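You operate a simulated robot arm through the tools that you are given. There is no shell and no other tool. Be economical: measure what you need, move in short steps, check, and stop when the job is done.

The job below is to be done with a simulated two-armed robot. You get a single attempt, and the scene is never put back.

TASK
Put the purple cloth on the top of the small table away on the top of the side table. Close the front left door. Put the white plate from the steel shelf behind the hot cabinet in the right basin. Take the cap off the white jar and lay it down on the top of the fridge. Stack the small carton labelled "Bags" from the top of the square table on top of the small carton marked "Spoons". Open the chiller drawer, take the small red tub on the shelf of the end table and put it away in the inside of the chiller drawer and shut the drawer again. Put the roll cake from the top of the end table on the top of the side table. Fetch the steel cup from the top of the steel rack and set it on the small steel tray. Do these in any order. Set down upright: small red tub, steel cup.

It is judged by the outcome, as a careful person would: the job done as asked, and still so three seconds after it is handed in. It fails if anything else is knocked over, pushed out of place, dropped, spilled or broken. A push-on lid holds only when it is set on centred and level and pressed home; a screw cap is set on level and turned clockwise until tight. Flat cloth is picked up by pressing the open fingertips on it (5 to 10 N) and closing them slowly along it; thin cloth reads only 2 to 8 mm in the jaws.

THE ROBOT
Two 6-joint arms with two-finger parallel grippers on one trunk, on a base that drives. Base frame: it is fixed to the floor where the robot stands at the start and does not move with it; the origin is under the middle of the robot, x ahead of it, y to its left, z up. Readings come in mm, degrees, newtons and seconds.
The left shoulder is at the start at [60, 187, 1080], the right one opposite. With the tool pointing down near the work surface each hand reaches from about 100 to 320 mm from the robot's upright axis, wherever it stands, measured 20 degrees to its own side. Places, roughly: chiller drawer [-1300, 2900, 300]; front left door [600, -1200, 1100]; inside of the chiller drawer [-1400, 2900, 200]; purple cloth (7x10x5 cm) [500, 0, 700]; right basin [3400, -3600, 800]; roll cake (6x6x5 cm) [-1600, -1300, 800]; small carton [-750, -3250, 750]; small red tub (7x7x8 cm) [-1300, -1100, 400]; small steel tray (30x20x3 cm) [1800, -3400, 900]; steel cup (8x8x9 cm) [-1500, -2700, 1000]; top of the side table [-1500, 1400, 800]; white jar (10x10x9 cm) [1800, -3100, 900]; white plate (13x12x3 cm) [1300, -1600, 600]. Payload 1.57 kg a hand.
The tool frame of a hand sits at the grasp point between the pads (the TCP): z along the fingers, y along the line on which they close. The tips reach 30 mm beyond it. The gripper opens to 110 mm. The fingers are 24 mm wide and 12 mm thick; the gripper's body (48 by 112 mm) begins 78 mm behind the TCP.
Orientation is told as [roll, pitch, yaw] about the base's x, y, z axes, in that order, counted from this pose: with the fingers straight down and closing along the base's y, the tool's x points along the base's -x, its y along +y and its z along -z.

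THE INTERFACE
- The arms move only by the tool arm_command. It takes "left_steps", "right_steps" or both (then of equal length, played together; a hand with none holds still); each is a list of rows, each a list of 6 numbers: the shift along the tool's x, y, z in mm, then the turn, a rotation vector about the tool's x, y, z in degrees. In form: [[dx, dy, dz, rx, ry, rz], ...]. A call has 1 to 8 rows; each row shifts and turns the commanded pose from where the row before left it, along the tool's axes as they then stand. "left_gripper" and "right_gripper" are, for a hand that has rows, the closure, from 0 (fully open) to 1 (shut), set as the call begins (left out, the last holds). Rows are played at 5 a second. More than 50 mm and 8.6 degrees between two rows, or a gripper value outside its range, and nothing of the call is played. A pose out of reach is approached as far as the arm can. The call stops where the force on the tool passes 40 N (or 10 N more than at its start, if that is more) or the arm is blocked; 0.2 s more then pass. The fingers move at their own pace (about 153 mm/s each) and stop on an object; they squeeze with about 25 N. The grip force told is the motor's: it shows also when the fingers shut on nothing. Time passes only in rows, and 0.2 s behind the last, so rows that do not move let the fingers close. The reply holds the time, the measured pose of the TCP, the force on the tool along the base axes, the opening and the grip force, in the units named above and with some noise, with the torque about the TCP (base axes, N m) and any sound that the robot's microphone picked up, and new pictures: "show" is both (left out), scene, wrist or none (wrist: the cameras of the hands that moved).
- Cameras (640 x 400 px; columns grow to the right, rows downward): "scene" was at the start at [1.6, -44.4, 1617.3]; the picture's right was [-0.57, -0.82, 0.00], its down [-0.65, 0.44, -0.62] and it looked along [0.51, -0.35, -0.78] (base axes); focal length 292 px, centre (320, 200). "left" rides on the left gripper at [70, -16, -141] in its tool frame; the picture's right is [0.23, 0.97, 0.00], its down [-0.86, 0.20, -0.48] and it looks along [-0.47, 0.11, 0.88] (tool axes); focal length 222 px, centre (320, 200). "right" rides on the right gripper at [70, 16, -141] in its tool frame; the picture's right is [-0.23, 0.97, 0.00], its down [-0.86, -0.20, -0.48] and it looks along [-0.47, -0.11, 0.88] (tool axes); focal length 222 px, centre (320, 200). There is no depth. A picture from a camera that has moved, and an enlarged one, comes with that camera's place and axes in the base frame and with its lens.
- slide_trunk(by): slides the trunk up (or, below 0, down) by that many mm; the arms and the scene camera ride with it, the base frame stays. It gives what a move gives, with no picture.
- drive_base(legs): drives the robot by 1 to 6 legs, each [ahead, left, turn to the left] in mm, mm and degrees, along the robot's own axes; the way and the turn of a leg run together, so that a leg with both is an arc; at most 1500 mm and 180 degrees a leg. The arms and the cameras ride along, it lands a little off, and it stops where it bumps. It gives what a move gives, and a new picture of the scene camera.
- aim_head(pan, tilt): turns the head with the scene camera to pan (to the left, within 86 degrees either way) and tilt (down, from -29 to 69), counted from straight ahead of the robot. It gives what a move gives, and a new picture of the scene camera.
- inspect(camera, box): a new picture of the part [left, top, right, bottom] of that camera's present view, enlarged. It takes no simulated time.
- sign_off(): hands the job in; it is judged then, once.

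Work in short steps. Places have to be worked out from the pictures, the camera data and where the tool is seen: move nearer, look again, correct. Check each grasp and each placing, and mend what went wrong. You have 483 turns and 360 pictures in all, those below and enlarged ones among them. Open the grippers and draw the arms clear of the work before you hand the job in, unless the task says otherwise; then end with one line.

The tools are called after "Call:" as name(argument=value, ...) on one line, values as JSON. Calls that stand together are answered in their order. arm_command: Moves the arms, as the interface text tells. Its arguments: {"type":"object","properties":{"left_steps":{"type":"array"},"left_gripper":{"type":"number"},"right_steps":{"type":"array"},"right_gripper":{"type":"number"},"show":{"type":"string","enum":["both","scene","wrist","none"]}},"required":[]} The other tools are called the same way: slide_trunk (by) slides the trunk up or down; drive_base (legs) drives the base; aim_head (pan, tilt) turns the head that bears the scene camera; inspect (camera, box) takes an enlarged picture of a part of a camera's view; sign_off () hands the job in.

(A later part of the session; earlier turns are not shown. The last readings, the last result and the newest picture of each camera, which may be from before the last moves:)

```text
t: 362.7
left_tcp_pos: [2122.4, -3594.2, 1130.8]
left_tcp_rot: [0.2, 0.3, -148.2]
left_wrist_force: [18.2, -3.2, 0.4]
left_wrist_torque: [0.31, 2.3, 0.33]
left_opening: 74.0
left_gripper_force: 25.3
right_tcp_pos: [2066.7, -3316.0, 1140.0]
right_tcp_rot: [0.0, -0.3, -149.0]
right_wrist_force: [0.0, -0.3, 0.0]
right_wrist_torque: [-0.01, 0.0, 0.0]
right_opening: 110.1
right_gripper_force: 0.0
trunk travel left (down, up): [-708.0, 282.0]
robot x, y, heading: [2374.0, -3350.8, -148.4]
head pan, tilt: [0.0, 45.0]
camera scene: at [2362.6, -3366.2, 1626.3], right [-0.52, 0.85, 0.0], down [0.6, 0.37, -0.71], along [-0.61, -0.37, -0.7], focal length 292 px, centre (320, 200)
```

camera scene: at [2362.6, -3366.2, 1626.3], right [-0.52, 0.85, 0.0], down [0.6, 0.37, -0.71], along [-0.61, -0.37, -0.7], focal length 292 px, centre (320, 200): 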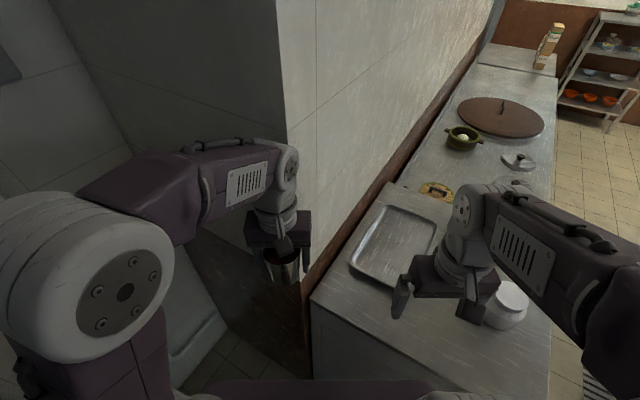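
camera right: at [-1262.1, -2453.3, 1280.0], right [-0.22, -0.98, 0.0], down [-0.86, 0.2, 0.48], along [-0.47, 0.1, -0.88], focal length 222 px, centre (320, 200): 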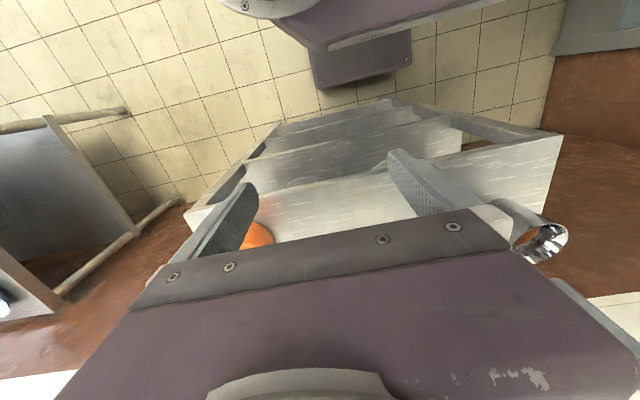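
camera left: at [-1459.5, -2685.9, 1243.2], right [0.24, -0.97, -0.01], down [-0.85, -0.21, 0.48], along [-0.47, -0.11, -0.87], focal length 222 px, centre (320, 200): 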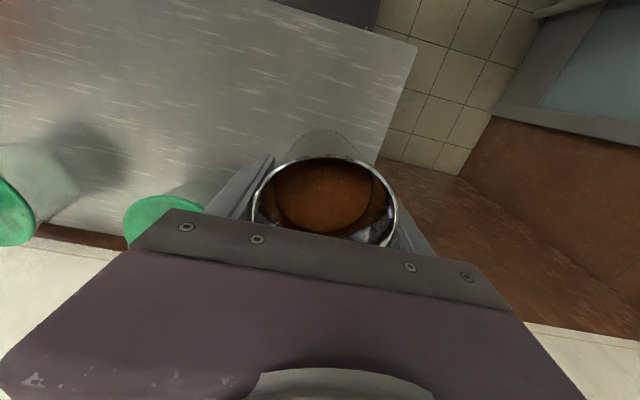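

The left hand touched the wall corner during the turn. Turn back, shift north, then turn again.

Call:
drive_base(legs=[[0, 0, 25]])

Call:
drive_base(legs=[[-120, 0, 0], [0, 0, -40]])

```text
t: 364.4
left_tcp_pos: [2243.6, -3678.1, 1130.5]
left_tcp_rot: [0.5, 0.4, -123.3]
left_wrist_force: [-0.6, -0.1, -2.2]
left_wrist_torque: [0.01, 0.04, 0.0]
left_opening: 74.1
left_gripper_force: 24.6
right_tcp_pos: [2075.0, -3450.4, 1138.4]
right_tcp_rot: [0.3, 0.0, -124.1]
right_wrist_force: [-0.8, -0.2, 0.1]
right_wrist_torque: [-0.01, 0.01, -0.02]
right_opening: 110.1
right_gripper_force: 0.0
trunk travel left (down, up): [-708.0, 282.0]
robot x, y, heading: [2371.7, -3357.2, -123.8]
head pan, tilt: [0.0, 45.0]
camera scene: at [2361.9, -3372.1, 1626.3], right [-0.83, 0.55, 0.0], down [0.39, 0.59, -0.71], along [-0.39, -0.59, -0.71], focal length 292 px, centre (320, 200)
```

scene: 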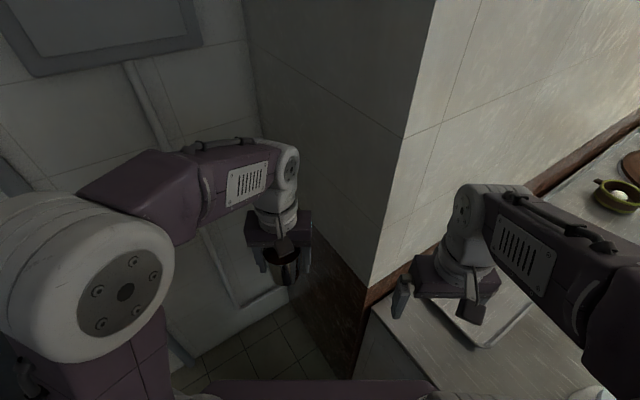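

```text
t: 367.5
left_tcp_pos: [2129.5, -3418.3, 1130.0]
left_tcp_rot: [0.4, 0.4, -163.3]
left_wrist_force: [-0.1, -0.1, -1.3]
left_wrist_torque: [0.03, 0.03, 0.01]
left_opening: 74.3
left_gripper_force: 25.4
right_tcp_pos: [2149.6, -3134.9, 1139.0]
right_tcp_rot: [0.0, 0.1, -164.2]
right_wrist_force: [-0.5, -0.5, 0.0]
right_wrist_torque: [-0.01, 0.01, 0.01]
right_opening: 110.1
right_gripper_force: 0.0
trunk travel left (down, up): [-708.0, 282.0]
robot x, y, heading: [2443.6, -3253.2, -163.9]
head pan, tilt: [0.0, 45.0]
camera scene: at [2420.0, -3260.0, 1626.3], right [-0.28, 0.96, 0.0], down [0.68, 0.2, -0.71], along [-0.68, -0.2, -0.71], focal length 292 px, centre (320, 200)
```

scene: 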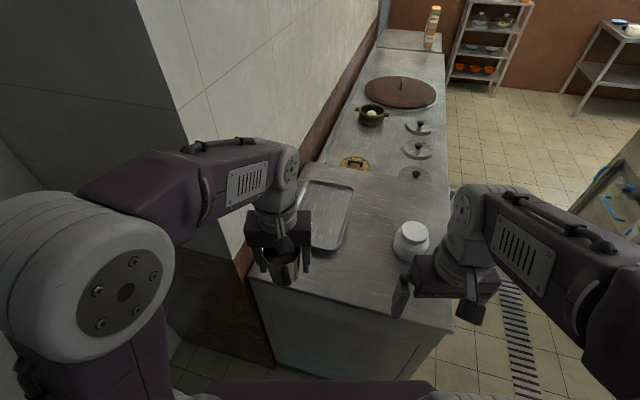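

Tray: x 1640–1911, y −3345…−3555. Jar ≈(1851,−3153). Square up to heading 180 and move closer.

Call:
drive_base(legs=[[0, 0, -16], [55, 40, 0]])

Call:
arm_command(left_steps=[[-35, 10, 0, 0, 0, 0], [-35, 10, 0, 0, 0, 0], [-30, 10, 0, 0, 0, 0], [0, 0, 0, 0, 0, 0]], show="wrist")

```text
t: 369.4
left_tcp_pos: [2044.6, -3364.5, 1130.3]
left_tcp_rot: [0.4, 0.3, -179.2]
left_wrist_force: [0.1, 0.4, -1.6]
left_wrist_torque: [-0.04, 0.04, -0.01]
left_opening: 74.2
left_gripper_force: 25.2
right_tcp_pos: [2139.3, -3097.2, 1139.0]
right_tcp_rot: [0.2, -0.1, 179.9]
right_wrist_force: [0.5, 0.9, -0.5]
right_wrist_torque: [-0.01, 0.01, 0.0]
right_opening: 110.2
right_gripper_force: 0.1
trunk travel left (down, up): [-708.0, 282.0]
robot x, y, heading: [2388.6, -3294.2, -179.5]
head pan, tilt: [0.0, 45.0]
camera scene: at [2367.4, -3292.2, 1626.3], right [-0.01, 1.0, 0.0], down [0.71, 0.0, -0.71], along [-0.71, -0.01, -0.71], focal length 292 px, centre (320, 200)
```

scene: 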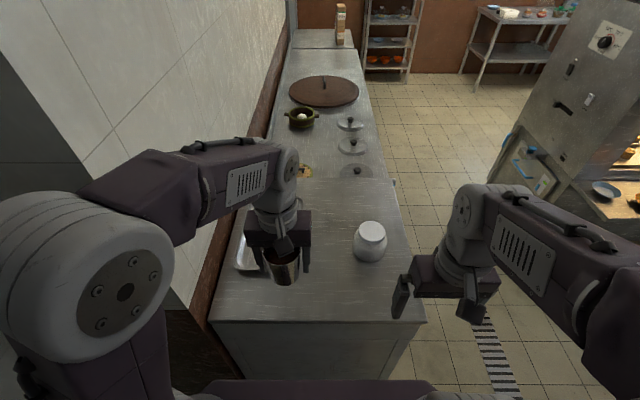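

```text
t: 370.4
left_tcp_pos: [1944.9, -3397.1, 1130.5]
left_tcp_rot: [0.4, 0.4, -179.2]
left_wrist_force: [1.2, 0.3, -1.2]
left_wrist_torque: [-0.02, 0.03, 0.0]
left_opening: 74.0
left_gripper_force: 25.3
right_tcp_pos: [2140.7, -3099.4, 1137.6]
right_tcp_rot: [0.2, 0.0, 180.0]
right_wrist_force: [0.5, -0.3, 0.1]
right_wrist_torque: [-0.01, -0.01, 0.01]
right_opening: 110.3
right_gripper_force: 0.1
trunk travel left (down, up): [-708.0, 282.0]
robot x, y, heading: [2383.9, -3290.6, -179.5]
head pan, tilt: [0.0, 45.0]
camera left: at [2011.6, -3379.1, 1271.3], right [0.24, -0.97, 0.01], down [-0.86, -0.21, 0.47], along [-0.46, -0.12, -0.88], focal length 222 px, centre (320, 200)
```

left: 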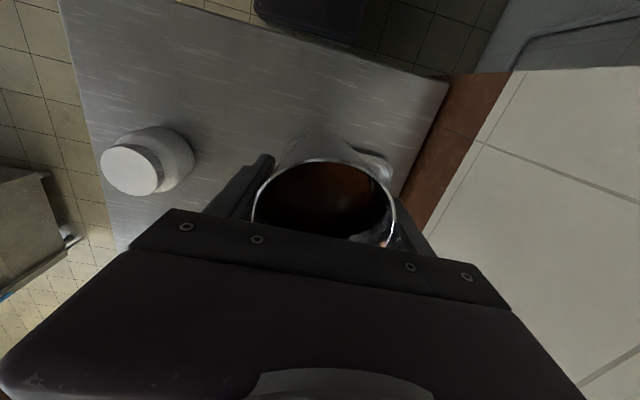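

Move over the tray's near-centre (1845,−3447) and lower partway.

Call:
arm_command(left_steps=[[-34, 17, 0, 0, 0, 0], [-34, 17, 0, 0, 0, 0], [-32, 16, 0, 0, 0, 0], [0, 0, 40, 0, 0, 0], [0, 0, 40, 0, 0, 0], [0, 0, 30, 0, 0, 0], [0, 0, 20, 0, 0, 0], [0, 0, 0, 0, 0, 0]], show="both")

```text
t: 372.2
left_tcp_pos: [1845.0, -3449.2, 999.9]
left_tcp_rot: [0.5, 0.4, -179.3]
left_wrist_force: [-0.2, 0.3, -2.2]
left_wrist_torque: [0.02, -0.02, -0.03]
left_opening: 74.3
left_gripper_force: 25.0
right_tcp_pos: [2139.5, -3098.2, 1137.8]
right_tcp_rot: [0.1, -0.1, 180.0]
right_wrist_force: [-0.3, 0.2, 0.2]
right_wrist_torque: [-0.01, 0.01, -0.01]
right_opening: 110.0
right_gripper_force: 0.0
trunk travel left (down, up): [-708.0, 282.0]
robot x, y, heading: [2383.3, -3291.5, -179.7]
head pan, tilt: [0.0, 45.0]
camera scene: at [2364.6, -3294.3, 1626.3], right [-0.01, 1.0, 0.0], down [0.71, 0.0, -0.71], along [-0.71, 0.0, -0.71], focal length 292 px, centre (320, 200)
camera left: at [1912.1, -3431.3, 1140.6], right [0.24, -0.97, 0.01], down [-0.86, -0.21, 0.47], along [-0.46, -0.12, -0.88], focal length 222 px, centre (320, 200)
```

scene: 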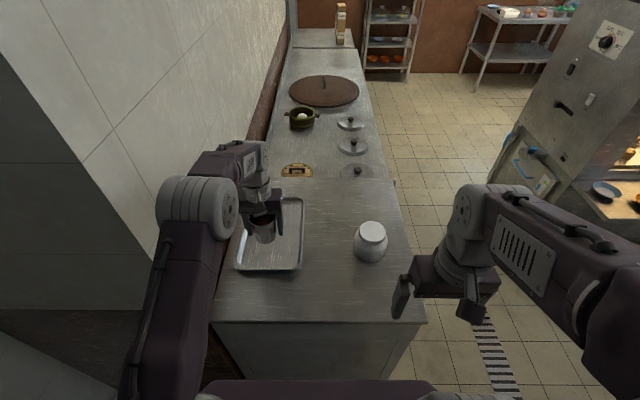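
left: 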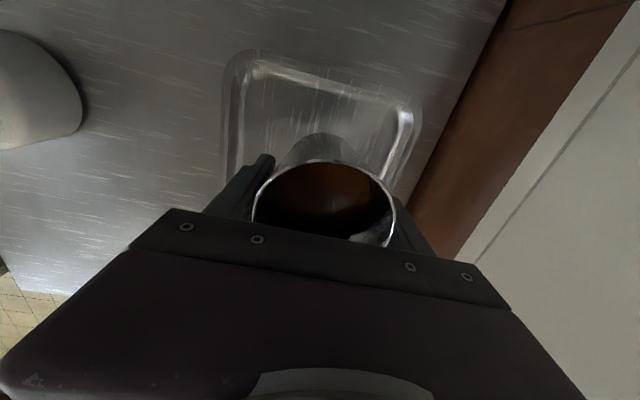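

Centred in the tray. Lower guarded.

Call:
arm_command(left_steps=[[0, 0, 25, 0, 0, 0], [0, 0, 15, 0, 0, 0], [0, 0, 8, 0, 0, 0], [0, 0, 4, 0, 0, 0], [0, 0, 4, 0, 0, 0], [0, 0, 3, 0, 0, 0], [0, 0, 3, 0, 0, 0], [0, 0, 3, 0, 0, 0]], show="none")

```text
t: 374.0
left_tcp_pos: [1844.6, -3450.0, 934.9]
left_tcp_rot: [0.4, 0.4, -179.2]
left_wrist_force: [0.1, -0.9, -2.4]
left_wrist_torque: [0.01, 0.0, -0.02]
left_opening: 74.2
left_gripper_force: 25.0
right_tcp_pos: [2138.0, -3100.2, 1138.9]
right_tcp_rot: [0.1, -0.1, 180.0]
right_wrist_force: [-0.9, -0.3, -0.9]
right_wrist_torque: [-0.01, -0.03, 0.02]
right_opening: 109.9
right_gripper_force: 0.0
trunk travel left (down, up): [-708.0, 282.0]
robot x, y, heading: [2390.7, -3295.5, -179.7]
head pan, tilt: [0.0, 45.0]
```

Call:
arm_command(left_steps=[[0, 0, 3, 0, 0, 0], [0, 0, 3, 0, 0, 0], [0, 0, 3, 0, 0, 0], [0, 0, 3, 0, 0, 0], [0, 0, 3, 0, 0, 0], [0, 0, 3, 0, 0, 0], [0, 0, 3, 0, 0, 0], [0, 0, 3, 0, 0, 0]], show="wrist")

```text
t: 375.7
left_tcp_pos: [1846.0, -3450.7, 919.2]
left_tcp_rot: [0.3, -0.3, -179.3]
left_wrist_force: [10.1, -1.8, 25.3]
left_wrist_torque: [0.79, -0.71, -0.35]
left_opening: 74.2
left_gripper_force: 24.4
right_tcp_pos: [2142.3, -3099.5, 1140.0]
right_tcp_rot: [0.1, -0.3, 180.0]
right_wrist_force: [-0.3, 0.4, -0.1]
right_wrist_torque: [0.0, -0.05, 0.01]
right_opening: 110.0
right_gripper_force: 0.1
trunk travel left (down, up): [-708.0, 282.0]
robot x, y, heading: [2389.0, -3294.3, -179.4]
head pan, tilt: [0.0, 45.0]
stopped in row 8 (left hand): the force on the tool passed its limit (the readings are from after the stop); the commanded pose is now the measured one
camera left: at [1914.8, -3431.9, 1059.6], right [0.24, -0.97, 0.0], down [-0.85, -0.21, 0.48], along [-0.47, -0.12, -0.88], focal length 222 px, centre (320, 200)
```

left: 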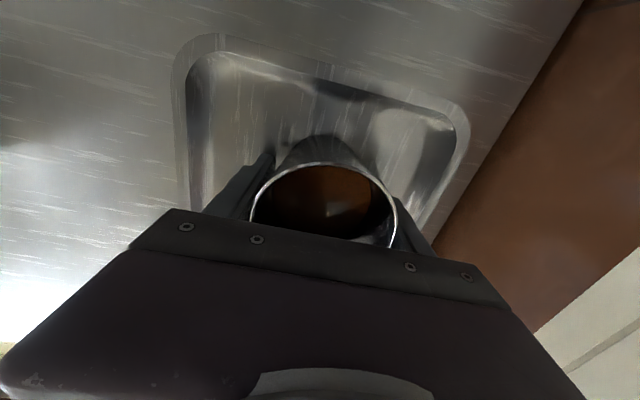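

Contact. Release gently and lift.

Call:
arm_command(left_steps=[[0, 0, -2, 0, 0, 0], [0, 0, 0, 0, 0, 0]], show="none")

Call:
arm_command(left_steps=[[0, 0, 0, 0, 0, 0], [0, 0, 0, 0, 0, 0], [0, 0, -20, 0, 0, 0], [0, 0, -40, 0, 0, 0], [0, 0, -45, 0, 0, 0], [0, 0, -45, 0, 0, 0], [30, 0, -30, 0, 0, 0], [0, 0, 0, 0, 0, 0]], left_gripper=0.2, show="wrist")

```text
t: 376.3
left_tcp_pos: [1844.7, -3450.1, 918.9]
left_tcp_rot: [0.3, -0.2, -179.1]
left_wrist_force: [7.1, -0.1, 13.7]
left_wrist_torque: [0.66, -0.32, -0.34]
left_opening: 74.1
left_gripper_force: 25.0
right_tcp_pos: [2142.0, -3098.3, 1139.5]
right_tcp_rot: [0.1, -0.1, 179.9]
right_wrist_force: [0.8, -0.2, 0.3]
right_wrist_torque: [-0.01, 0.02, 0.01]
right_opening: 110.1
right_gripper_force: 0.1
trunk travel left (down, up): [-708.0, 282.0]
robot x, y, heading: [2384.8, -3294.1, -179.4]
head pan, tilt: [0.0, 45.0]
```

```text
t: 378.1
left_tcp_pos: [1872.6, -3448.5, 1097.4]
left_tcp_rot: [0.3, 0.0, -179.2]
left_wrist_force: [-0.5, 0.2, -0.4]
left_wrist_torque: [-0.03, 0.0, -0.05]
left_opening: 88.1
left_gripper_force: 0.1
right_tcp_pos: [2137.5, -3098.8, 1139.4]
right_tcp_rot: [0.1, 0.1, 179.9]
right_wrist_force: [-0.3, -0.7, 0.8]
right_wrist_torque: [-0.02, -0.04, 0.01]
right_opening: 109.9
right_gripper_force: 0.1
trunk travel left (down, up): [-708.0, 282.0]
robot x, y, heading: [2385.2, -3292.6, -179.4]
head pan, tilt: [0.0, 45.0]
camera left: at [1940.8, -3430.5, 1237.6], right [0.24, -0.97, 0.01], down [-0.85, -0.21, 0.48], along [-0.46, -0.12, -0.88], focal length 222 px, centre (320, 200)
```

left: 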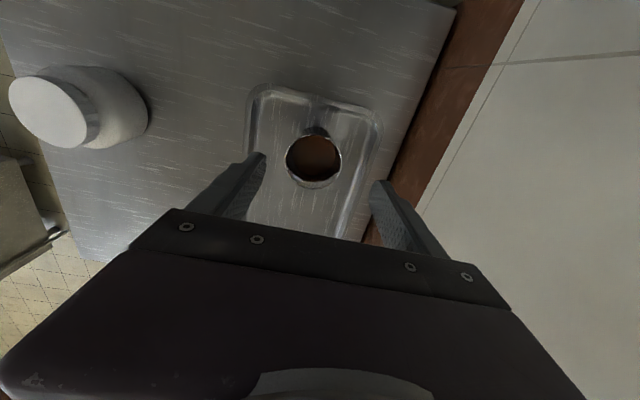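

Cup stands upright in the tray. Now inspect the jar.

Call:
inspect(camera="scene", box=[310, 190, 430, 280])

Call:
inspect(camera="left", box=[0, 30, 200, 180])

```text
4.44 times, centred on (370, 235) of scene
camera zoom: at [2363.4, -3294.4, 1626.2], right [-0.01, 1.0, 0.0], down [0.71, 0.01, -0.71], along [-0.71, -0.01, -0.71], focal length 1298 px, centre (98, 44)
```

zoom: 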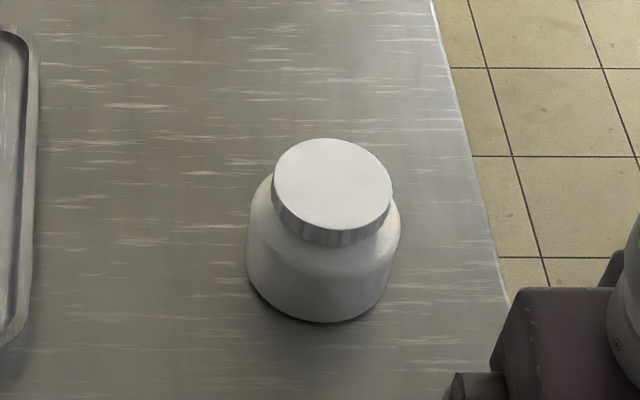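

```text
2.67 times, centred on (100, 105) of left
camera zoom: at [1940.8, -3430.5, 1237.6], right [0.24, -0.97, 0.01], down [-0.85, -0.21, 0.48], along [-0.46, -0.12, -0.88], focal length 592 px, centre (907, 453)
```

zoom: 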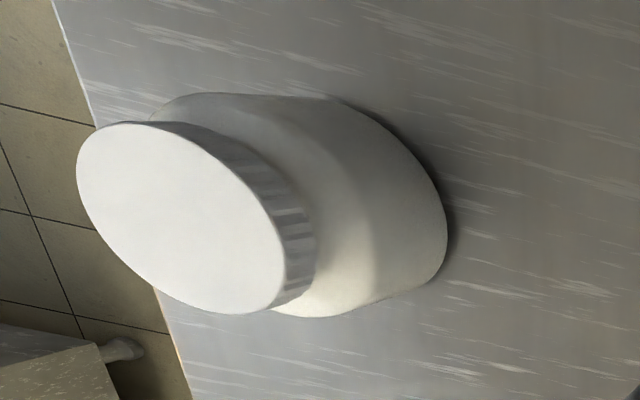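

It's a ribbed screw cap. Retract the left hand and bring the right hand above the jar.

Call:
arm_command(left_steps=[[35, 5, -5, 0, 0, 0], [35, 5, -5, 0, 0, 0], [35, 5, -5, 0, 0, 0], [35, 5, -5, 0, 0, 0], [35, 0, 0, 0, 0, 0], [0, 0, 0, 0, 0, 0]], right_steps=[[-41, 8, 5, 0, 0, 0], [-41, 8, 5, 0, 0, 0], [-41, 8, 5, 0, 0, 0], [-41, 8, 5, 0, 0, 0], [-41, 8, 5, 0, 0, 0], [-41, 8, 5, 0, 0, 0]], right_gripper=0, show="wrist")

```text
t: 379.5
left_tcp_pos: [2045.3, -3466.4, 1116.8]
left_tcp_rot: [0.3, 0.0, -179.3]
left_wrist_force: [0.2, 0.7, -0.8]
left_wrist_torque: [0.01, -0.05, -0.01]
left_opening: 87.8
left_gripper_force: 0.1
right_tcp_pos: [1889.1, -3148.0, 1107.2]
right_tcp_rot: [0.1, 0.2, 179.9]
right_wrist_force: [0.0, -0.3, 0.3]
right_wrist_torque: [0.0, -0.06, -0.02]
right_opening: 109.9
right_gripper_force: 0.0
trunk travel left (down, up): [-708.0, 282.0]
robot x, y, heading: [2385.9, -3289.0, -179.4]
head pan, tilt: [0.0, 45.0]
camera right: at [1959.5, -3164.1, 1248.3], right [-0.23, -0.97, 0.0], down [-0.86, 0.2, 0.48], along [-0.46, 0.11, -0.88], focal length 222 px, centre (320, 200)
camera left: at [2114.3, -3447.9, 1256.8], right [0.24, -0.97, 0.01], down [-0.85, -0.21, 0.48], along [-0.46, -0.12, -0.88], focal length 222 px, centre (320, 200)
```

right: 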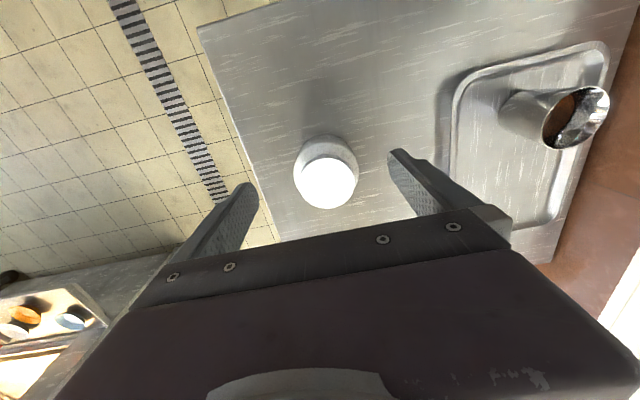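
left: 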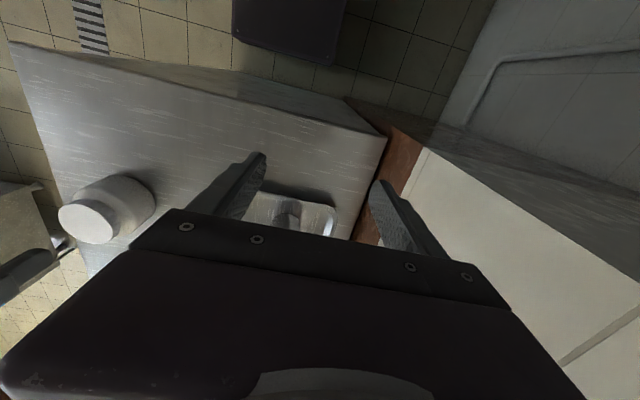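

Cap centre ≈(1839,−3145). Pre-rotate the hand clockwise ~85° to gain a long counter-clockwise stroke.

Call:
arm_command(right_steps=[[-25, -1, 0, 0, 0, 8.5], [-25, -2, 0, 0, 0, 8.5], [0, 0, 0, 0, 0, 8.5], [0, 0, 0, 0, 0, 8.5], [0, 0, 0, 0, 0, 8.5], [0, 0, 0, 0, 0, 8.5], [0, 0, 0, 0, 0, 8.5], [0, 0, 0, 0, 0, 8.5]], show="none")

Call:
arm_command(right_steps=[[0, 0, 20, 0, 0, 8.5], [0, 0, 20, 0, 0, 8.5], [0, 0, 0, 0, 0, 0]], show="wrist")

```text
t: 381.3
left_tcp_pos: [2047.3, -3465.8, 1116.4]
left_tcp_rot: [0.3, -0.1, -179.2]
left_wrist_force: [0.2, 0.1, -0.5]
left_wrist_torque: [-0.02, 0.0, 0.0]
left_opening: 87.9
left_gripper_force: 0.0
right_tcp_pos: [1843.6, -3140.6, 1108.9]
right_tcp_rot: [0.0, 0.1, 111.9]
right_wrist_force: [-0.4, 0.3, -0.7]
right_wrist_torque: [0.03, 0.01, 0.0]
right_opening: 110.0
right_gripper_force: 0.0
trunk travel left (down, up): [-708.0, 282.0]
robot x, y, heading: [2386.6, -3292.8, -179.4]
head pan, tilt: [0.0, 45.0]
```

```text
t: 382.1
left_tcp_pos: [2046.8, -3467.3, 1118.5]
left_tcp_rot: [0.3, 0.0, -179.1]
left_wrist_force: [0.3, 0.7, -0.1]
left_wrist_torque: [0.0, 0.01, 0.0]
left_opening: 88.1
left_gripper_force: 0.0
right_tcp_pos: [1843.9, -3139.9, 1068.8]
right_tcp_rot: [0.1, 0.2, 95.0]
right_wrist_force: [0.1, -1.2, 0.2]
right_wrist_torque: [-0.04, 0.02, 0.0]
right_opening: 110.0
right_gripper_force: 0.2
trunk travel left (down, up): [-708.0, 282.0]
robot x, y, heading: [2388.1, -3291.1, -179.8]
head pan, tilt: [0.0, 45.0]
camera right: at [1833.1, -3211.3, 1210.3], right [-0.99, 0.14, 0.0], down [0.13, 0.87, 0.48], along [0.07, 0.47, -0.88], focal length 222 px, centre (320, 200)
```

right: 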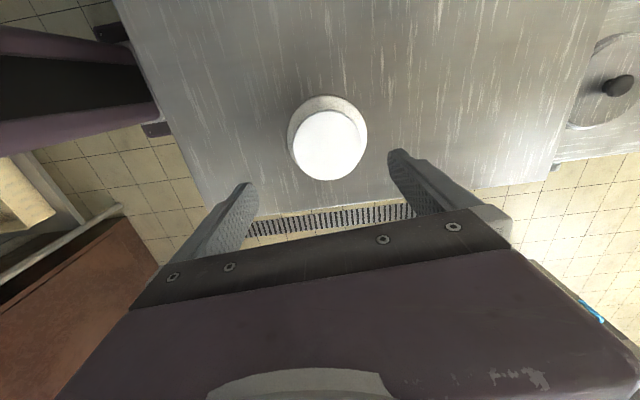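

Triangulation: cap centre (1833,−3145), top z≈958, Ø≈85. Centre and lower to TCP z≈985, then check.

Call:
arm_command(right_steps=[[4, 11.7, 20, 0, 0, 0], [0, 0, 30, 0, 0, 0], [0, 0, 20, 0, 0, 0], [0, 0, 14, 0, 0, 0], [0, 0, 0, 0, 0, 0]], show="wrist")

Call:
aim_head(pan=-14, tilt=45)

Call:
inspect(camera="scene", box=[240, 160, 400, 260])

```text
t: 383.3
left_tcp_pos: [2048.8, -3465.9, 1117.6]
left_tcp_rot: [0.3, -0.1, -179.2]
left_wrist_force: [-0.1, -0.5, 0.5]
left_wrist_torque: [-0.04, 0.01, -0.02]
left_opening: 88.3
left_gripper_force: 0.0
right_tcp_pos: [1832.5, -3144.5, 985.1]
right_tcp_rot: [0.1, 0.1, 94.9]
right_wrist_force: [-0.1, 0.0, 0.3]
right_wrist_torque: [-0.01, -0.01, -0.02]
right_opening: 110.1
right_gripper_force: 0.2
trunk travel left (down, up): [-708.0, 282.0]
robot x, y, heading: [2384.2, -3292.6, -179.5]
head pan, tilt: [0.0, 45.0]
camera right: at [1821.7, -3215.8, 1126.2], right [-0.99, 0.14, 0.0], down [0.12, 0.87, 0.48], along [0.07, 0.47, -0.88], focal length 222 px, centre (320, 200)
```

right: 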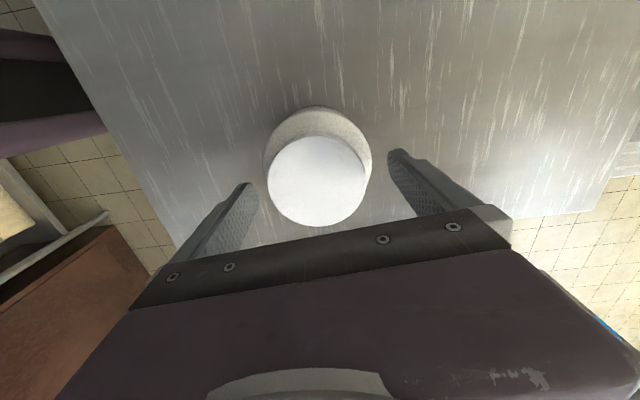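

```text
t: 384.1
left_tcp_pos: [2047.8, -3465.2, 1116.0]
left_tcp_rot: [0.3, -0.1, -179.2]
left_wrist_force: [-0.7, 0.6, -0.4]
left_wrist_torque: [0.03, 0.01, 0.0]
left_opening: 87.8
left_gripper_force: 0.1
right_tcp_pos: [1831.2, -3145.2, 985.7]
right_tcp_rot: [0.0, 0.1, 94.9]
right_wrist_force: [-0.6, 0.3, 0.2]
right_wrist_torque: [0.01, 0.0, 0.0]
right_opening: 109.9
right_gripper_force: 0.0
trunk travel left (down, up): [-708.0, 282.0]
robot x, y, heading: [2387.9, -3293.0, -179.6]
head pan, tilt: [-14.0, 45.0]
camera scene: at [2366.9, -3274.8, 1626.3], right [0.23, 0.97, 0.0], down [0.69, -0.17, -0.71], along [-0.69, 0.17, -0.71], focal length 292 px, centre (320, 200)
```

scene: 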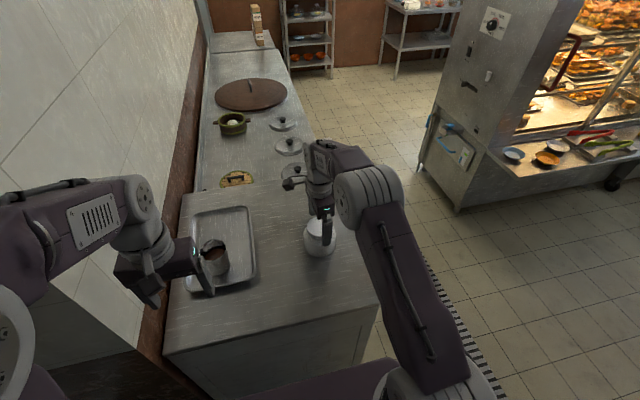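

```text
4.00 times, centred on (320, 210) of scene
camera zoom: at [2366.9, -3274.8, 1626.3], right [0.23, 0.97, 0.0], down [0.69, -0.17, -0.71], along [-0.69, 0.17, -0.71], focal length 1168 px, centre (320, 160)
```

zoom: 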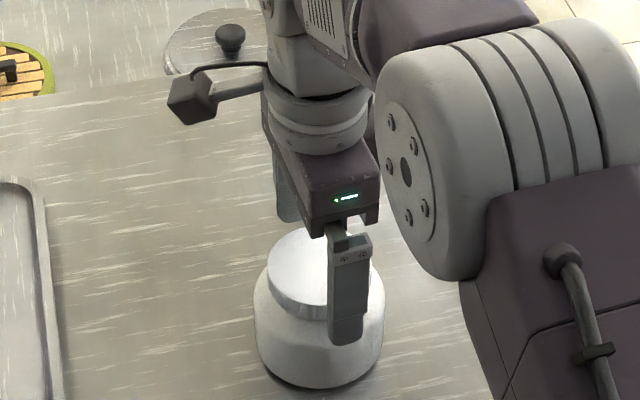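

Centred within 3 mm. Lower 12 mm and close on the cap.

Call:
arm_command(right_steps=[[0, -2, 6, 0, 0, 0], [0, 0, 6, 0, 0, 0], [0, 0, 0, 0, 0, 0]], show="none")

Call:
arm_command(right_steps=[[0, 0, 0, 0, 0, 0], [0, 0, 0, 0, 0, 0], [0, 0, 0, 0, 0, 0], [0, 0, 0, 0, 0, 0]], right_gripper=1, show="wrist")

```text
t: 384.9
left_tcp_pos: [2047.7, -3466.3, 1116.8]
left_tcp_rot: [0.3, -0.1, -179.1]
left_wrist_force: [0.4, 0.2, 0.3]
left_wrist_torque: [0.0, 0.0, 0.01]
left_opening: 88.2
left_gripper_force: 0.1
right_tcp_pos: [1833.6, -3145.1, 973.0]
right_tcp_rot: [0.0, 0.1, 94.9]
right_wrist_force: [-1.2, -0.1, 0.0]
right_wrist_torque: [0.0, 0.0, 0.0]
right_opening: 110.0
right_gripper_force: 0.1
trunk travel left (down, up): [-708.0, 282.0]
robot x, y, heading: [2386.5, -3295.6, -179.7]
head pan, tilt: [-14.0, 45.0]
```

```text
t: 385.9
left_tcp_pos: [2050.6, -3466.8, 1116.2]
left_tcp_rot: [0.3, -0.1, -179.1]
left_wrist_force: [-0.5, -0.5, 0.5]
left_wrist_torque: [0.04, -0.01, 0.01]
left_opening: 87.9
left_gripper_force: 0.1
right_tcp_pos: [1834.7, -3146.3, 975.6]
right_tcp_rot: [0.4, 0.1, 95.1]
right_wrist_force: [-9.0, 2.8, 35.9]
right_wrist_torque: [0.31, -1.06, 0.16]
right_opening: 74.8
right_gripper_force: 24.6
trunk travel left (down, up): [-708.0, 282.0]
robot x, y, heading: [2385.7, -3289.8, -179.6]
head pan, tilt: [-14.0, 45.0]
camera right: at [1825.4, -3216.3, 1117.9], right [-0.99, 0.14, 0.01], down [0.13, 0.87, 0.48], along [0.06, 0.47, -0.88], focal length 222 px, centre (320, 200)
```

right: 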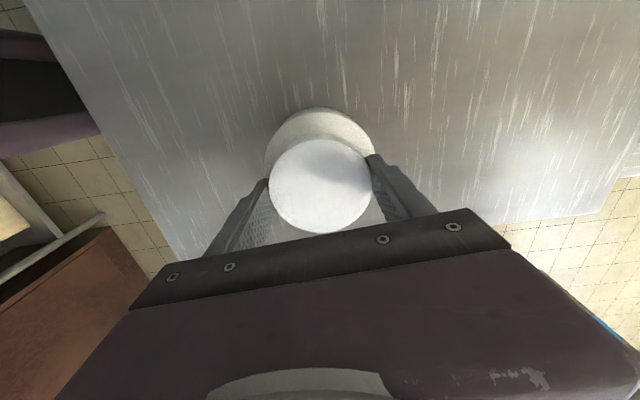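

Fingers are riding on the jar's shoulder. Reopen, raise 6 mm, and re-close.

Call:
arm_command(right_steps=[[0, 0, -3, 0, 0, 0], [0, 0, -3, 0, 0, 0], [0, 0, 0, 0, 0, 0]], right_gripper=0.1, show="none")

Call:
arm_command(right_steps=[[0, 0, 0, 0, 0, 0], [0, 0, 0, 0, 0, 0], [0, 0, 0, 0, 0, 0], [0, 0, 0, 0, 0, 0]], right_gripper=1, show="none")

```text
t: 386.7
left_tcp_pos: [2048.5, -3467.8, 1117.2]
left_tcp_rot: [0.3, -0.1, -179.2]
left_wrist_force: [-0.2, -1.6, 0.6]
left_wrist_torque: [0.0, 0.03, 0.01]
left_opening: 87.7
left_gripper_force: 0.1
right_tcp_pos: [1833.3, -3145.9, 977.4]
right_tcp_rot: [-0.1, 0.2, 94.8]
right_wrist_force: [-1.2, 0.3, -0.4]
right_wrist_torque: [0.03, 0.03, -0.04]
right_opening: 99.0
right_gripper_force: 0.0
trunk travel left (down, up): [-708.0, 282.0]
robot x, y, heading: [2385.8, -3292.3, -179.6]
head pan, tilt: [-14.0, 45.0]
```

```text
t: 387.7
left_tcp_pos: [2047.6, -3465.5, 1115.7]
left_tcp_rot: [0.3, -0.2, -179.2]
left_wrist_force: [0.0, 0.1, 0.4]
left_wrist_torque: [-0.02, -0.01, -0.01]
left_opening: 88.1
left_gripper_force: 0.1
right_tcp_pos: [1833.3, -3145.8, 978.3]
right_tcp_rot: [-0.1, 0.2, 94.9]
right_wrist_force: [1.5, 0.1, -3.1]
right_wrist_torque: [-0.01, -0.06, -0.01]
right_opening: 74.2
right_gripper_force: 25.4
trunk travel left (down, up): [-708.0, 282.0]
robot x, y, heading: [2386.6, -3294.5, -179.5]
head pan, tilt: [-14.0, 45.0]
```

Cap gripped (74 mm). Test twist counter-clockwise.

Call:
arm_command(right_steps=[[0, 0, 0, 0, 0, -5], [0, 0, 0, 0, 0, -5], [0, 0, 0, 0, 0, -5], [0, 0, 0, 0, 0, 0]], show="none")

```text
t: 388.7
left_tcp_pos: [2047.0, -3465.3, 1116.4]
left_tcp_rot: [0.3, -0.1, -179.1]
left_wrist_force: [-0.5, -0.4, -0.7]
left_wrist_torque: [-0.03, 0.01, 0.03]
left_opening: 88.2
left_gripper_force: 0.1
right_tcp_pos: [1831.5, -3145.6, 979.5]
right_tcp_rot: [0.0, 0.1, 110.0]
right_wrist_force: [0.5, -0.2, -2.5]
right_wrist_torque: [0.05, -0.09, 0.01]
right_opening: 74.3
right_gripper_force: 25.3
trunk travel left (down, up): [-708.0, 282.0]
robot x, y, heading: [2388.9, -3294.0, -179.5]
head pan, tilt: [-14.0, 45.0]
```

Call:
arm_command(right_steps=[[0, 0, 0, 0, 0, -8.5], [0, 0, 0, 0, 0, -8.5], [0, 0, 0, 0, 0, -8.5], [0, 0, 0, 0, 0, -8.5], [0, 0, 0, 0, 0, -8.5], [0, 0, 0, 0, 0, -8.5], [0, 0, 0, 0, 0, -8.5], [0, 0, 0, 0, 0, -8.5]], show="wrist")

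```text
t: 390.5
left_tcp_pos: [2047.6, -3465.6, 1117.0]
left_tcp_rot: [0.2, -0.2, -179.2]
left_wrist_force: [0.0, 0.3, -1.1]
left_wrist_torque: [-0.02, 0.01, 0.01]
left_opening: 87.8
left_gripper_force: 0.1
right_tcp_pos: [1832.7, -3145.7, 979.0]
right_tcp_rot: [0.2, 0.1, 178.1]
right_wrist_force: [0.0, 1.0, 2.4]
right_wrist_torque: [0.15, -0.03, -0.03]
right_opening: 74.2
right_gripper_force: 25.2
trunk travel left (down, up): [-708.0, 282.0]
robot x, y, heading: [2382.1, -3293.3, -179.5]
head pan, tilt: [-14.0, 45.0]
camera right: at [1903.2, -3163.3, 1120.4], right [-0.26, -0.97, 0.0], down [-0.85, 0.23, 0.48], along [-0.46, 0.12, -0.88], focal length 222 px, centre (320, 200)
```

right: 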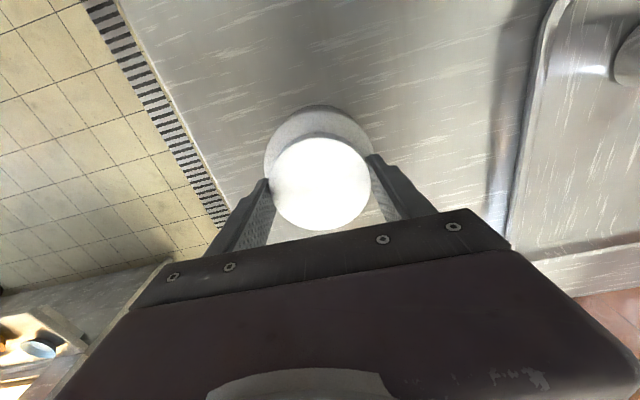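

Vertical load is shifting upward – consistent with the cap backing off. Continue.

Call:
arm_command(right_steps=[[0, 0, 0, 0, 0, -8.5], [0, 0, 0, 0, 0, -8.5], [0, 0, 0, 0, 0, -8.5], [0, 0, 0, 0, 0, -8.5], [0, 0, 0, 0, 0, -8.5], [0, 0, 0, 0, 0, -8.5], [0, 0, 0, 0, 0, -8.5], [0, 0, 0, 0, 0, -8.5]], show="none")

```text
t: 392.3
left_tcp_pos: [2048.0, -3466.5, 1117.1]
left_tcp_rot: [0.3, 0.0, -179.3]
left_wrist_force: [0.1, 0.7, -0.1]
left_wrist_torque: [-0.03, -0.02, 0.03]
left_opening: 88.2
left_gripper_force: 0.1
right_tcp_pos: [1834.1, -3145.4, 980.0]
right_tcp_rot: [-0.1, -0.2, -113.9]
right_wrist_force: [-3.6, 3.2, 10.3]
right_wrist_torque: [0.05, -0.22, -0.02]
right_opening: 73.9
right_gripper_force: 24.4
trunk travel left (down, up): [-708.0, 282.0]
robot x, y, heading: [2385.6, -3290.4, -179.5]
head pan, tilt: [-14.0, 45.0]
```

Cap is rising. Continue a bit further while easing up.

Call:
arm_command(right_steps=[[0, 0, -0.7, 0, 0, -8.5], [0, 0, -0.3, 0, 0, -8.5], [0, 0, -0.3, 0, 0, -8.5], [0, 0, -0.3, 0, 0, -8.5], [0, 0, -0.3, 0, 0, -8.5], [0, 0, -0.3, 0, 0, -8.5], [0, 0, 0, 0, 0, 0]], show="wrist")

```text
t: 393.9
left_tcp_pos: [2047.2, -3466.3, 1117.8]
left_tcp_rot: [0.3, -0.1, -179.2]
left_wrist_force: [-0.1, -0.1, -0.3]
left_wrist_torque: [0.03, -0.01, 0.01]
left_opening: 87.9
left_gripper_force: 0.0
right_tcp_pos: [1833.8, -3146.0, 981.4]
right_tcp_rot: [0.0, -0.2, -62.9]
right_wrist_force: [-0.9, 0.6, -0.7]
right_wrist_torque: [0.07, 0.0, 0.0]
right_opening: 74.2
right_gripper_force: 24.5
trunk travel left (down, up): [-708.0, 282.0]
robot x, y, heading: [2389.2, -3292.5, -179.8]
head pan, tilt: [-14.0, 45.0]
camera right: at [1816.4, -3075.4, 1121.6], right [0.97, 0.24, 0.0], down [0.21, -0.85, 0.48], along [0.12, -0.47, -0.88], focal length 222 px, centre (320, 200)
```

right: 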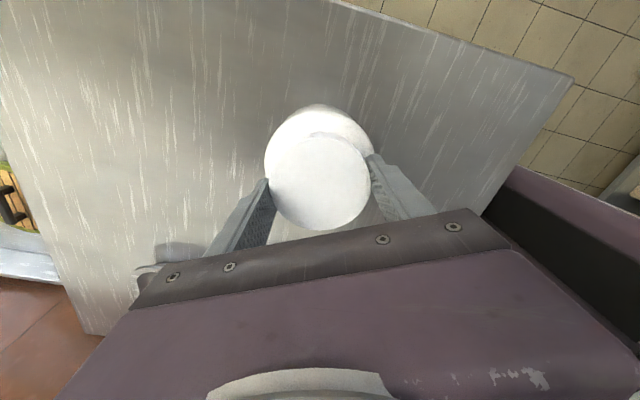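

Force vanished; test-lift slowly.

Call:
arm_command(right_steps=[[0, 0, -2, 0, 0, 0], [0, 0, -2, 0, 0, 0], [0, 0, -2, 0, 0, 0], [0, 0, 0, 0, 0, 0]], show="none")

Call:
inspect(camera="scene", box=[240, 160, 400, 260])

```text
t: 394.9
left_tcp_pos: [2046.7, -3464.9, 1117.2]
left_tcp_rot: [0.5, 0.0, -179.2]
left_wrist_force: [0.2, 0.5, 0.0]
left_wrist_torque: [0.01, 0.01, -0.04]
left_opening: 87.9
left_gripper_force: 0.1
right_tcp_pos: [1832.9, -3144.8, 986.5]
right_tcp_rot: [0.0, -0.2, -63.1]
right_wrist_force: [0.6, 0.1, -6.8]
right_wrist_torque: [0.02, -0.01, 0.0]
right_opening: 74.3
right_gripper_force: 24.9
trunk travel left (down, up): [-708.0, 282.0]
robot x, y, heading: [2390.3, -3295.1, -179.6]
head pan, tilt: [-14.0, 45.0]
```

```text
4.00 times, centred on (320, 210) of scene
camera zoom: at [2365.5, -3274.3, 1626.2], right [0.24, 0.97, 0.0], down [0.69, -0.17, -0.71], along [-0.69, 0.17, -0.71], focal length 1168 px, centre (320, 160)
```

zoom: 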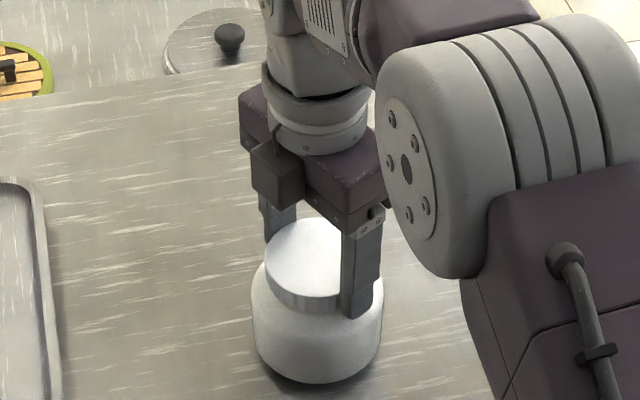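

Still threaded (jar's weight is felt). Lower back, release, rewind the hand and make another stroke.

Call:
arm_command(right_steps=[[0, 0, 2, 0, 0, 0], [0, 0, 2, 0, 0, 0], [0, 0, 1.5, 0, 0, 0], [0, 0, 0, 0, 0, 0]], show="none")

Call:
arm_command(right_steps=[[0, 0, 0, 0, 0, 0], [0, 0, 0, 0, 0, 0], [0, 0, 0, 0, 0, 8.5], [0, 0, 0, 0, 0, 8.5], [0, 0, 0, 0, 0, 8.5], [0, 0, 0, 0, 0, 8.5], [0, 0, 0, 0, 0, 8.5], [0, 0, 0, 0, 0, 8.5]], right_gripper=0.15, show="none")

Call:
arm_command(right_steps=[[0, 0, 0, 0, 0, 8.5], [0, 0, 0, 0, 0, 8.5], [0, 0, 0, 0, 0, 8.5], [0, 0, 0, 0, 0, 8.5], [0, 0, 0, 0, 0, 8.5], [0, 0, 0, 0, 0, 8.5], [0, 0, 0, 0, 0, 8.5], [0, 0, 0, 0, 0, 8.5]], show="none")

Call:
arm_command(right_steps=[[0, 0, 0, 0, 0, 8.5], [0, 0, 0, 0, 0, 8.5], [0, 0, 0, 0, 0, 8.5], [0, 0, 0, 0, 0, 8.5], [0, 0, 0, 0, 0, 8.5], [0, 0, 0, 0, 0, 8.5], [0, 0, 0, 0, 0, 8.5], [0, 0, 0, 0, 0, 8.5]], show="wrist")

```text
t: 395.9
left_tcp_pos: [2046.7, -3465.5, 1116.7]
left_tcp_rot: [0.3, -0.1, -179.3]
left_wrist_force: [0.2, -0.4, -0.1]
left_wrist_torque: [0.0, 0.0, -0.03]
left_opening: 88.2
left_gripper_force: 0.0
right_tcp_pos: [1833.0, -3144.9, 980.4]
right_tcp_rot: [0.0, -0.2, -63.1]
right_wrist_force: [-0.5, 0.4, -5.1]
right_wrist_torque: [0.0, -0.09, -0.03]
right_opening: 74.1
right_gripper_force: 25.0
trunk travel left (down, up): [-708.0, 282.0]
robot x, y, heading: [2385.8, -3292.6, -179.7]
head pan, tilt: [-14.0, 45.0]
```

```text
t: 397.7
left_tcp_pos: [2048.7, -3466.1, 1118.1]
left_tcp_rot: [0.3, 0.0, -179.2]
left_wrist_force: [-0.4, -0.1, -0.9]
left_wrist_torque: [0.0, 0.01, -0.01]
left_opening: 87.8
left_gripper_force: 0.1
right_tcp_pos: [1834.0, -3145.8, 981.0]
right_tcp_rot: [0.1, -0.1, -114.2]
right_wrist_force: [0.0, -0.6, 0.0]
right_wrist_torque: [-0.03, 0.03, -0.04]
right_opening: 93.5
right_gripper_force: 0.2
trunk travel left (down, up): [-708.0, 282.0]
robot x, y, heading: [2387.0, -3292.2, -179.7]
head pan, tilt: [-14.0, 45.0]
```

```text
t: 399.5
left_tcp_pos: [2046.5, -3465.0, 1116.0]
left_tcp_rot: [0.2, -0.1, -179.2]
left_wrist_force: [-0.5, -0.6, 0.1]
left_wrist_torque: [0.01, 0.02, 0.04]
left_opening: 87.9
left_gripper_force: 0.1
right_tcp_pos: [1833.1, -3145.2, 983.0]
right_tcp_rot: [0.1, 0.0, 177.7]
right_wrist_force: [-0.3, -0.4, 0.0]
right_wrist_torque: [-0.03, 0.05, -0.04]
right_opening: 93.4
right_gripper_force: 0.1
trunk travel left (down, up): [-708.0, 282.0]
robot x, y, heading: [2383.3, -3294.0, -179.7]
head pan, tilt: [-14.0, 45.0]
```

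```text
t: 401.3
left_tcp_pos: [2048.5, -3465.4, 1116.5]
left_tcp_rot: [0.3, -0.2, -179.2]
left_wrist_force: [0.2, 0.1, -0.3]
left_wrist_torque: [-0.01, 0.01, 0.02]
left_opening: 88.2
left_gripper_force: 0.0
right_tcp_pos: [1832.1, -3145.1, 981.6]
right_tcp_rot: [-0.1, 0.1, 109.8]
right_wrist_force: [0.8, 0.4, 0.2]
right_wrist_torque: [-0.02, 0.02, 0.03]
right_opening: 93.4
right_gripper_force: 0.0
trunk travel left (down, up): [-708.0, 282.0]
robot x, y, heading: [2386.9, -3292.0, -179.8]
head pan, tilt: [-14.0, 45.0]
camera right: at [1842.3, -3216.1, 1123.2], right [-0.99, -0.12, 0.0], down [-0.1, 0.87, 0.48], along [-0.06, 0.47, -0.88], focal length 222 px, centre (320, 200)
```

right: 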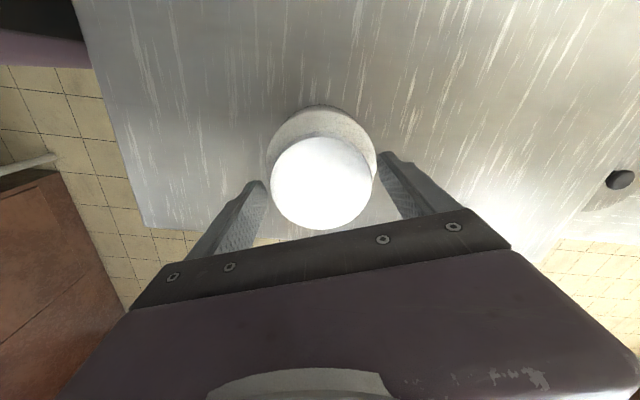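

Second stroke: close and twist.

Call:
arm_command(right_steps=[[0, 0, 0, 0, 0, 0], [0, 0, 0, 0, 0, 0], [0, 0, 0, 0, 0, 0], [0, 0, 0, 0, 0, -8.5], [0, 0, 0, 0, 0, -8.5], [0, 0, 0, 0, 0, -8.5], [0, 0, 0, 0, 0, -8.5], [0, 0, 0, 0, 0, -8.5]], right_gripper=1, show="none")

Call:
arm_command(right_steps=[[0, 0, 0, 0, 0, -8.5], [0, 0, 0, 0, 0, -8.5], [0, 0, 0, 0, 0, -8.5], [0, 0, 0, 0, 0, -8.5], [0, 0, 0, 0, 0, -8.5], [0, 0, 0, 0, 0, -8.5], [0, 0, 0, 0, 0, -8.5], [0, 0, 0, 0, 0, -8.5]], show="none")

Call:
arm_command(right_steps=[[0, 0, 0, 0, 0, -8.5], [0, 0, 0, 0, 0, -8.5], [0, 0, 0, 0, 0, -8.5], [0, 0, 0, 0, 0, -8.5], [0, 0, 0, 0, 0, -8.5], [0, 0, 0, 0, 0, -8.5], [0, 0, 0, 0, 0, -8.5], [0, 0, 0, 0, 0, -8.5]], show="wrist")

```text
t: 403.1
left_tcp_pos: [2048.2, -3465.7, 1117.0]
left_tcp_rot: [0.3, -0.2, -179.1]
left_wrist_force: [0.2, 0.4, -0.2]
left_wrist_torque: [0.0, 0.03, -0.01]
left_opening: 88.0
left_gripper_force: 0.0
right_tcp_pos: [1833.0, -3145.3, 981.1]
right_tcp_rot: [0.0, 0.2, 152.6]
right_wrist_force: [-2.1, -1.2, 3.5]
right_wrist_torque: [0.09, -0.11, -0.02]
right_opening: 73.4
right_gripper_force: 25.3
trunk travel left (down, up): [-708.0, 282.0]
robot x, y, heading: [2388.6, -3291.4, -179.7]
head pan, tilt: [-14.0, 45.0]
```

```text
t: 404.9
left_tcp_pos: [2048.2, -3465.3, 1116.4]
left_tcp_rot: [0.3, -0.1, -179.2]
left_wrist_force: [-0.3, -0.7, -0.4]
left_wrist_torque: [-0.03, 0.01, -0.02]
left_opening: 87.8
left_gripper_force: 0.1
right_tcp_pos: [1833.9, -3145.1, 981.0]
right_tcp_rot: [0.1, -0.1, -139.4]
right_wrist_force: [0.2, 0.5, -0.9]
right_wrist_torque: [0.0, 0.0, -0.03]
right_opening: 73.5
right_gripper_force: 25.0
trunk travel left (down, up): [-708.0, 282.0]
robot x, y, heading: [2387.9, -3291.2, -179.7]
head pan, tilt: [-14.0, 45.0]
```

```text
t: 406.7
left_tcp_pos: [2047.4, -3465.6, 1116.2]
left_tcp_rot: [0.4, -0.1, -179.2]
left_wrist_force: [-0.6, -0.5, 0.2]
left_wrist_torque: [-0.01, 0.0, -0.02]
left_opening: 88.0
left_gripper_force: 0.1
right_tcp_pos: [1833.9, -3145.4, 981.3]
right_tcp_rot: [0.0, -0.1, -71.4]
right_wrist_force: [-0.7, 0.3, 0.1]
right_wrist_torque: [0.03, 0.04, 0.0]
right_opening: 73.6
right_gripper_force: 24.9
trunk travel left (down, up): [-708.0, 282.0]
robot x, y, heading: [2390.6, -3296.0, -179.3]
head pan, tilt: [-14.0, 45.0]
camera right: at [1827.1, -3073.8, 1122.8], right [1.0, 0.09, 0.0], down [0.08, -0.87, 0.48], along [0.05, -0.48, -0.88], focal length 222 px, centre (320, 200)
```

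right: 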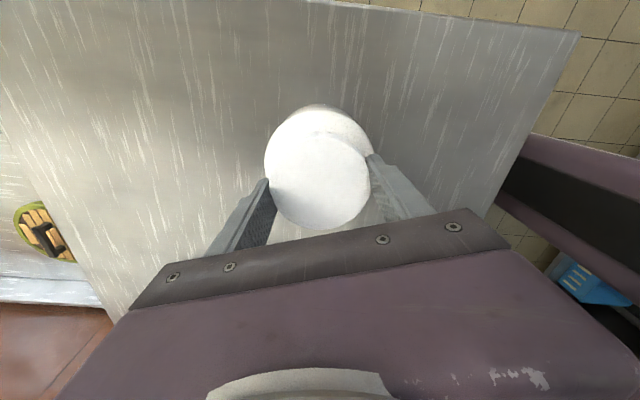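

Load dropped to zero mid-stroke. Test-lift.

Call:
arm_command(right_steps=[[0, 0, -2, 0, 0, 0], [0, 0, -2, 0, 0, 0], [0, 0, -3, 0, 0, 0], [0, 0, 0, 0, 0, 0]], show="none")

Call:
inspect(camera="scene", box=[240, 160, 400, 260])

```text
t: 407.7
left_tcp_pos: [2046.9, -3466.4, 1115.8]
left_tcp_rot: [0.3, 0.0, -179.2]
left_wrist_force: [0.2, -0.1, 0.6]
left_wrist_torque: [0.03, -0.03, -0.05]
left_opening: 88.0
left_gripper_force: 0.0
right_tcp_pos: [1834.2, -3146.7, 989.4]
right_tcp_rot: [0.0, -0.1, -71.5]
right_wrist_force: [0.4, 0.1, 0.3]
right_wrist_torque: [0.03, 0.0, 0.0]
right_opening: 73.6
right_gripper_force: 24.6
trunk travel left (down, up): [-708.0, 282.0]
robot x, y, heading: [2388.6, -3294.8, -179.6]
head pan, tilt: [-14.0, 45.0]
```

```text
4.00 times, centred on (320, 210) of scene
camera zoom: at [2366.9, -3274.7, 1626.3], right [0.24, 0.97, 0.0], down [0.69, -0.17, -0.71], along [-0.69, 0.17, -0.71], focal length 1168 px, centre (320, 160)
```

zoom: 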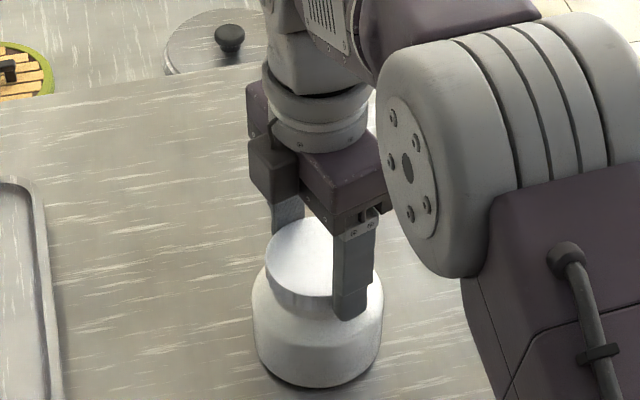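

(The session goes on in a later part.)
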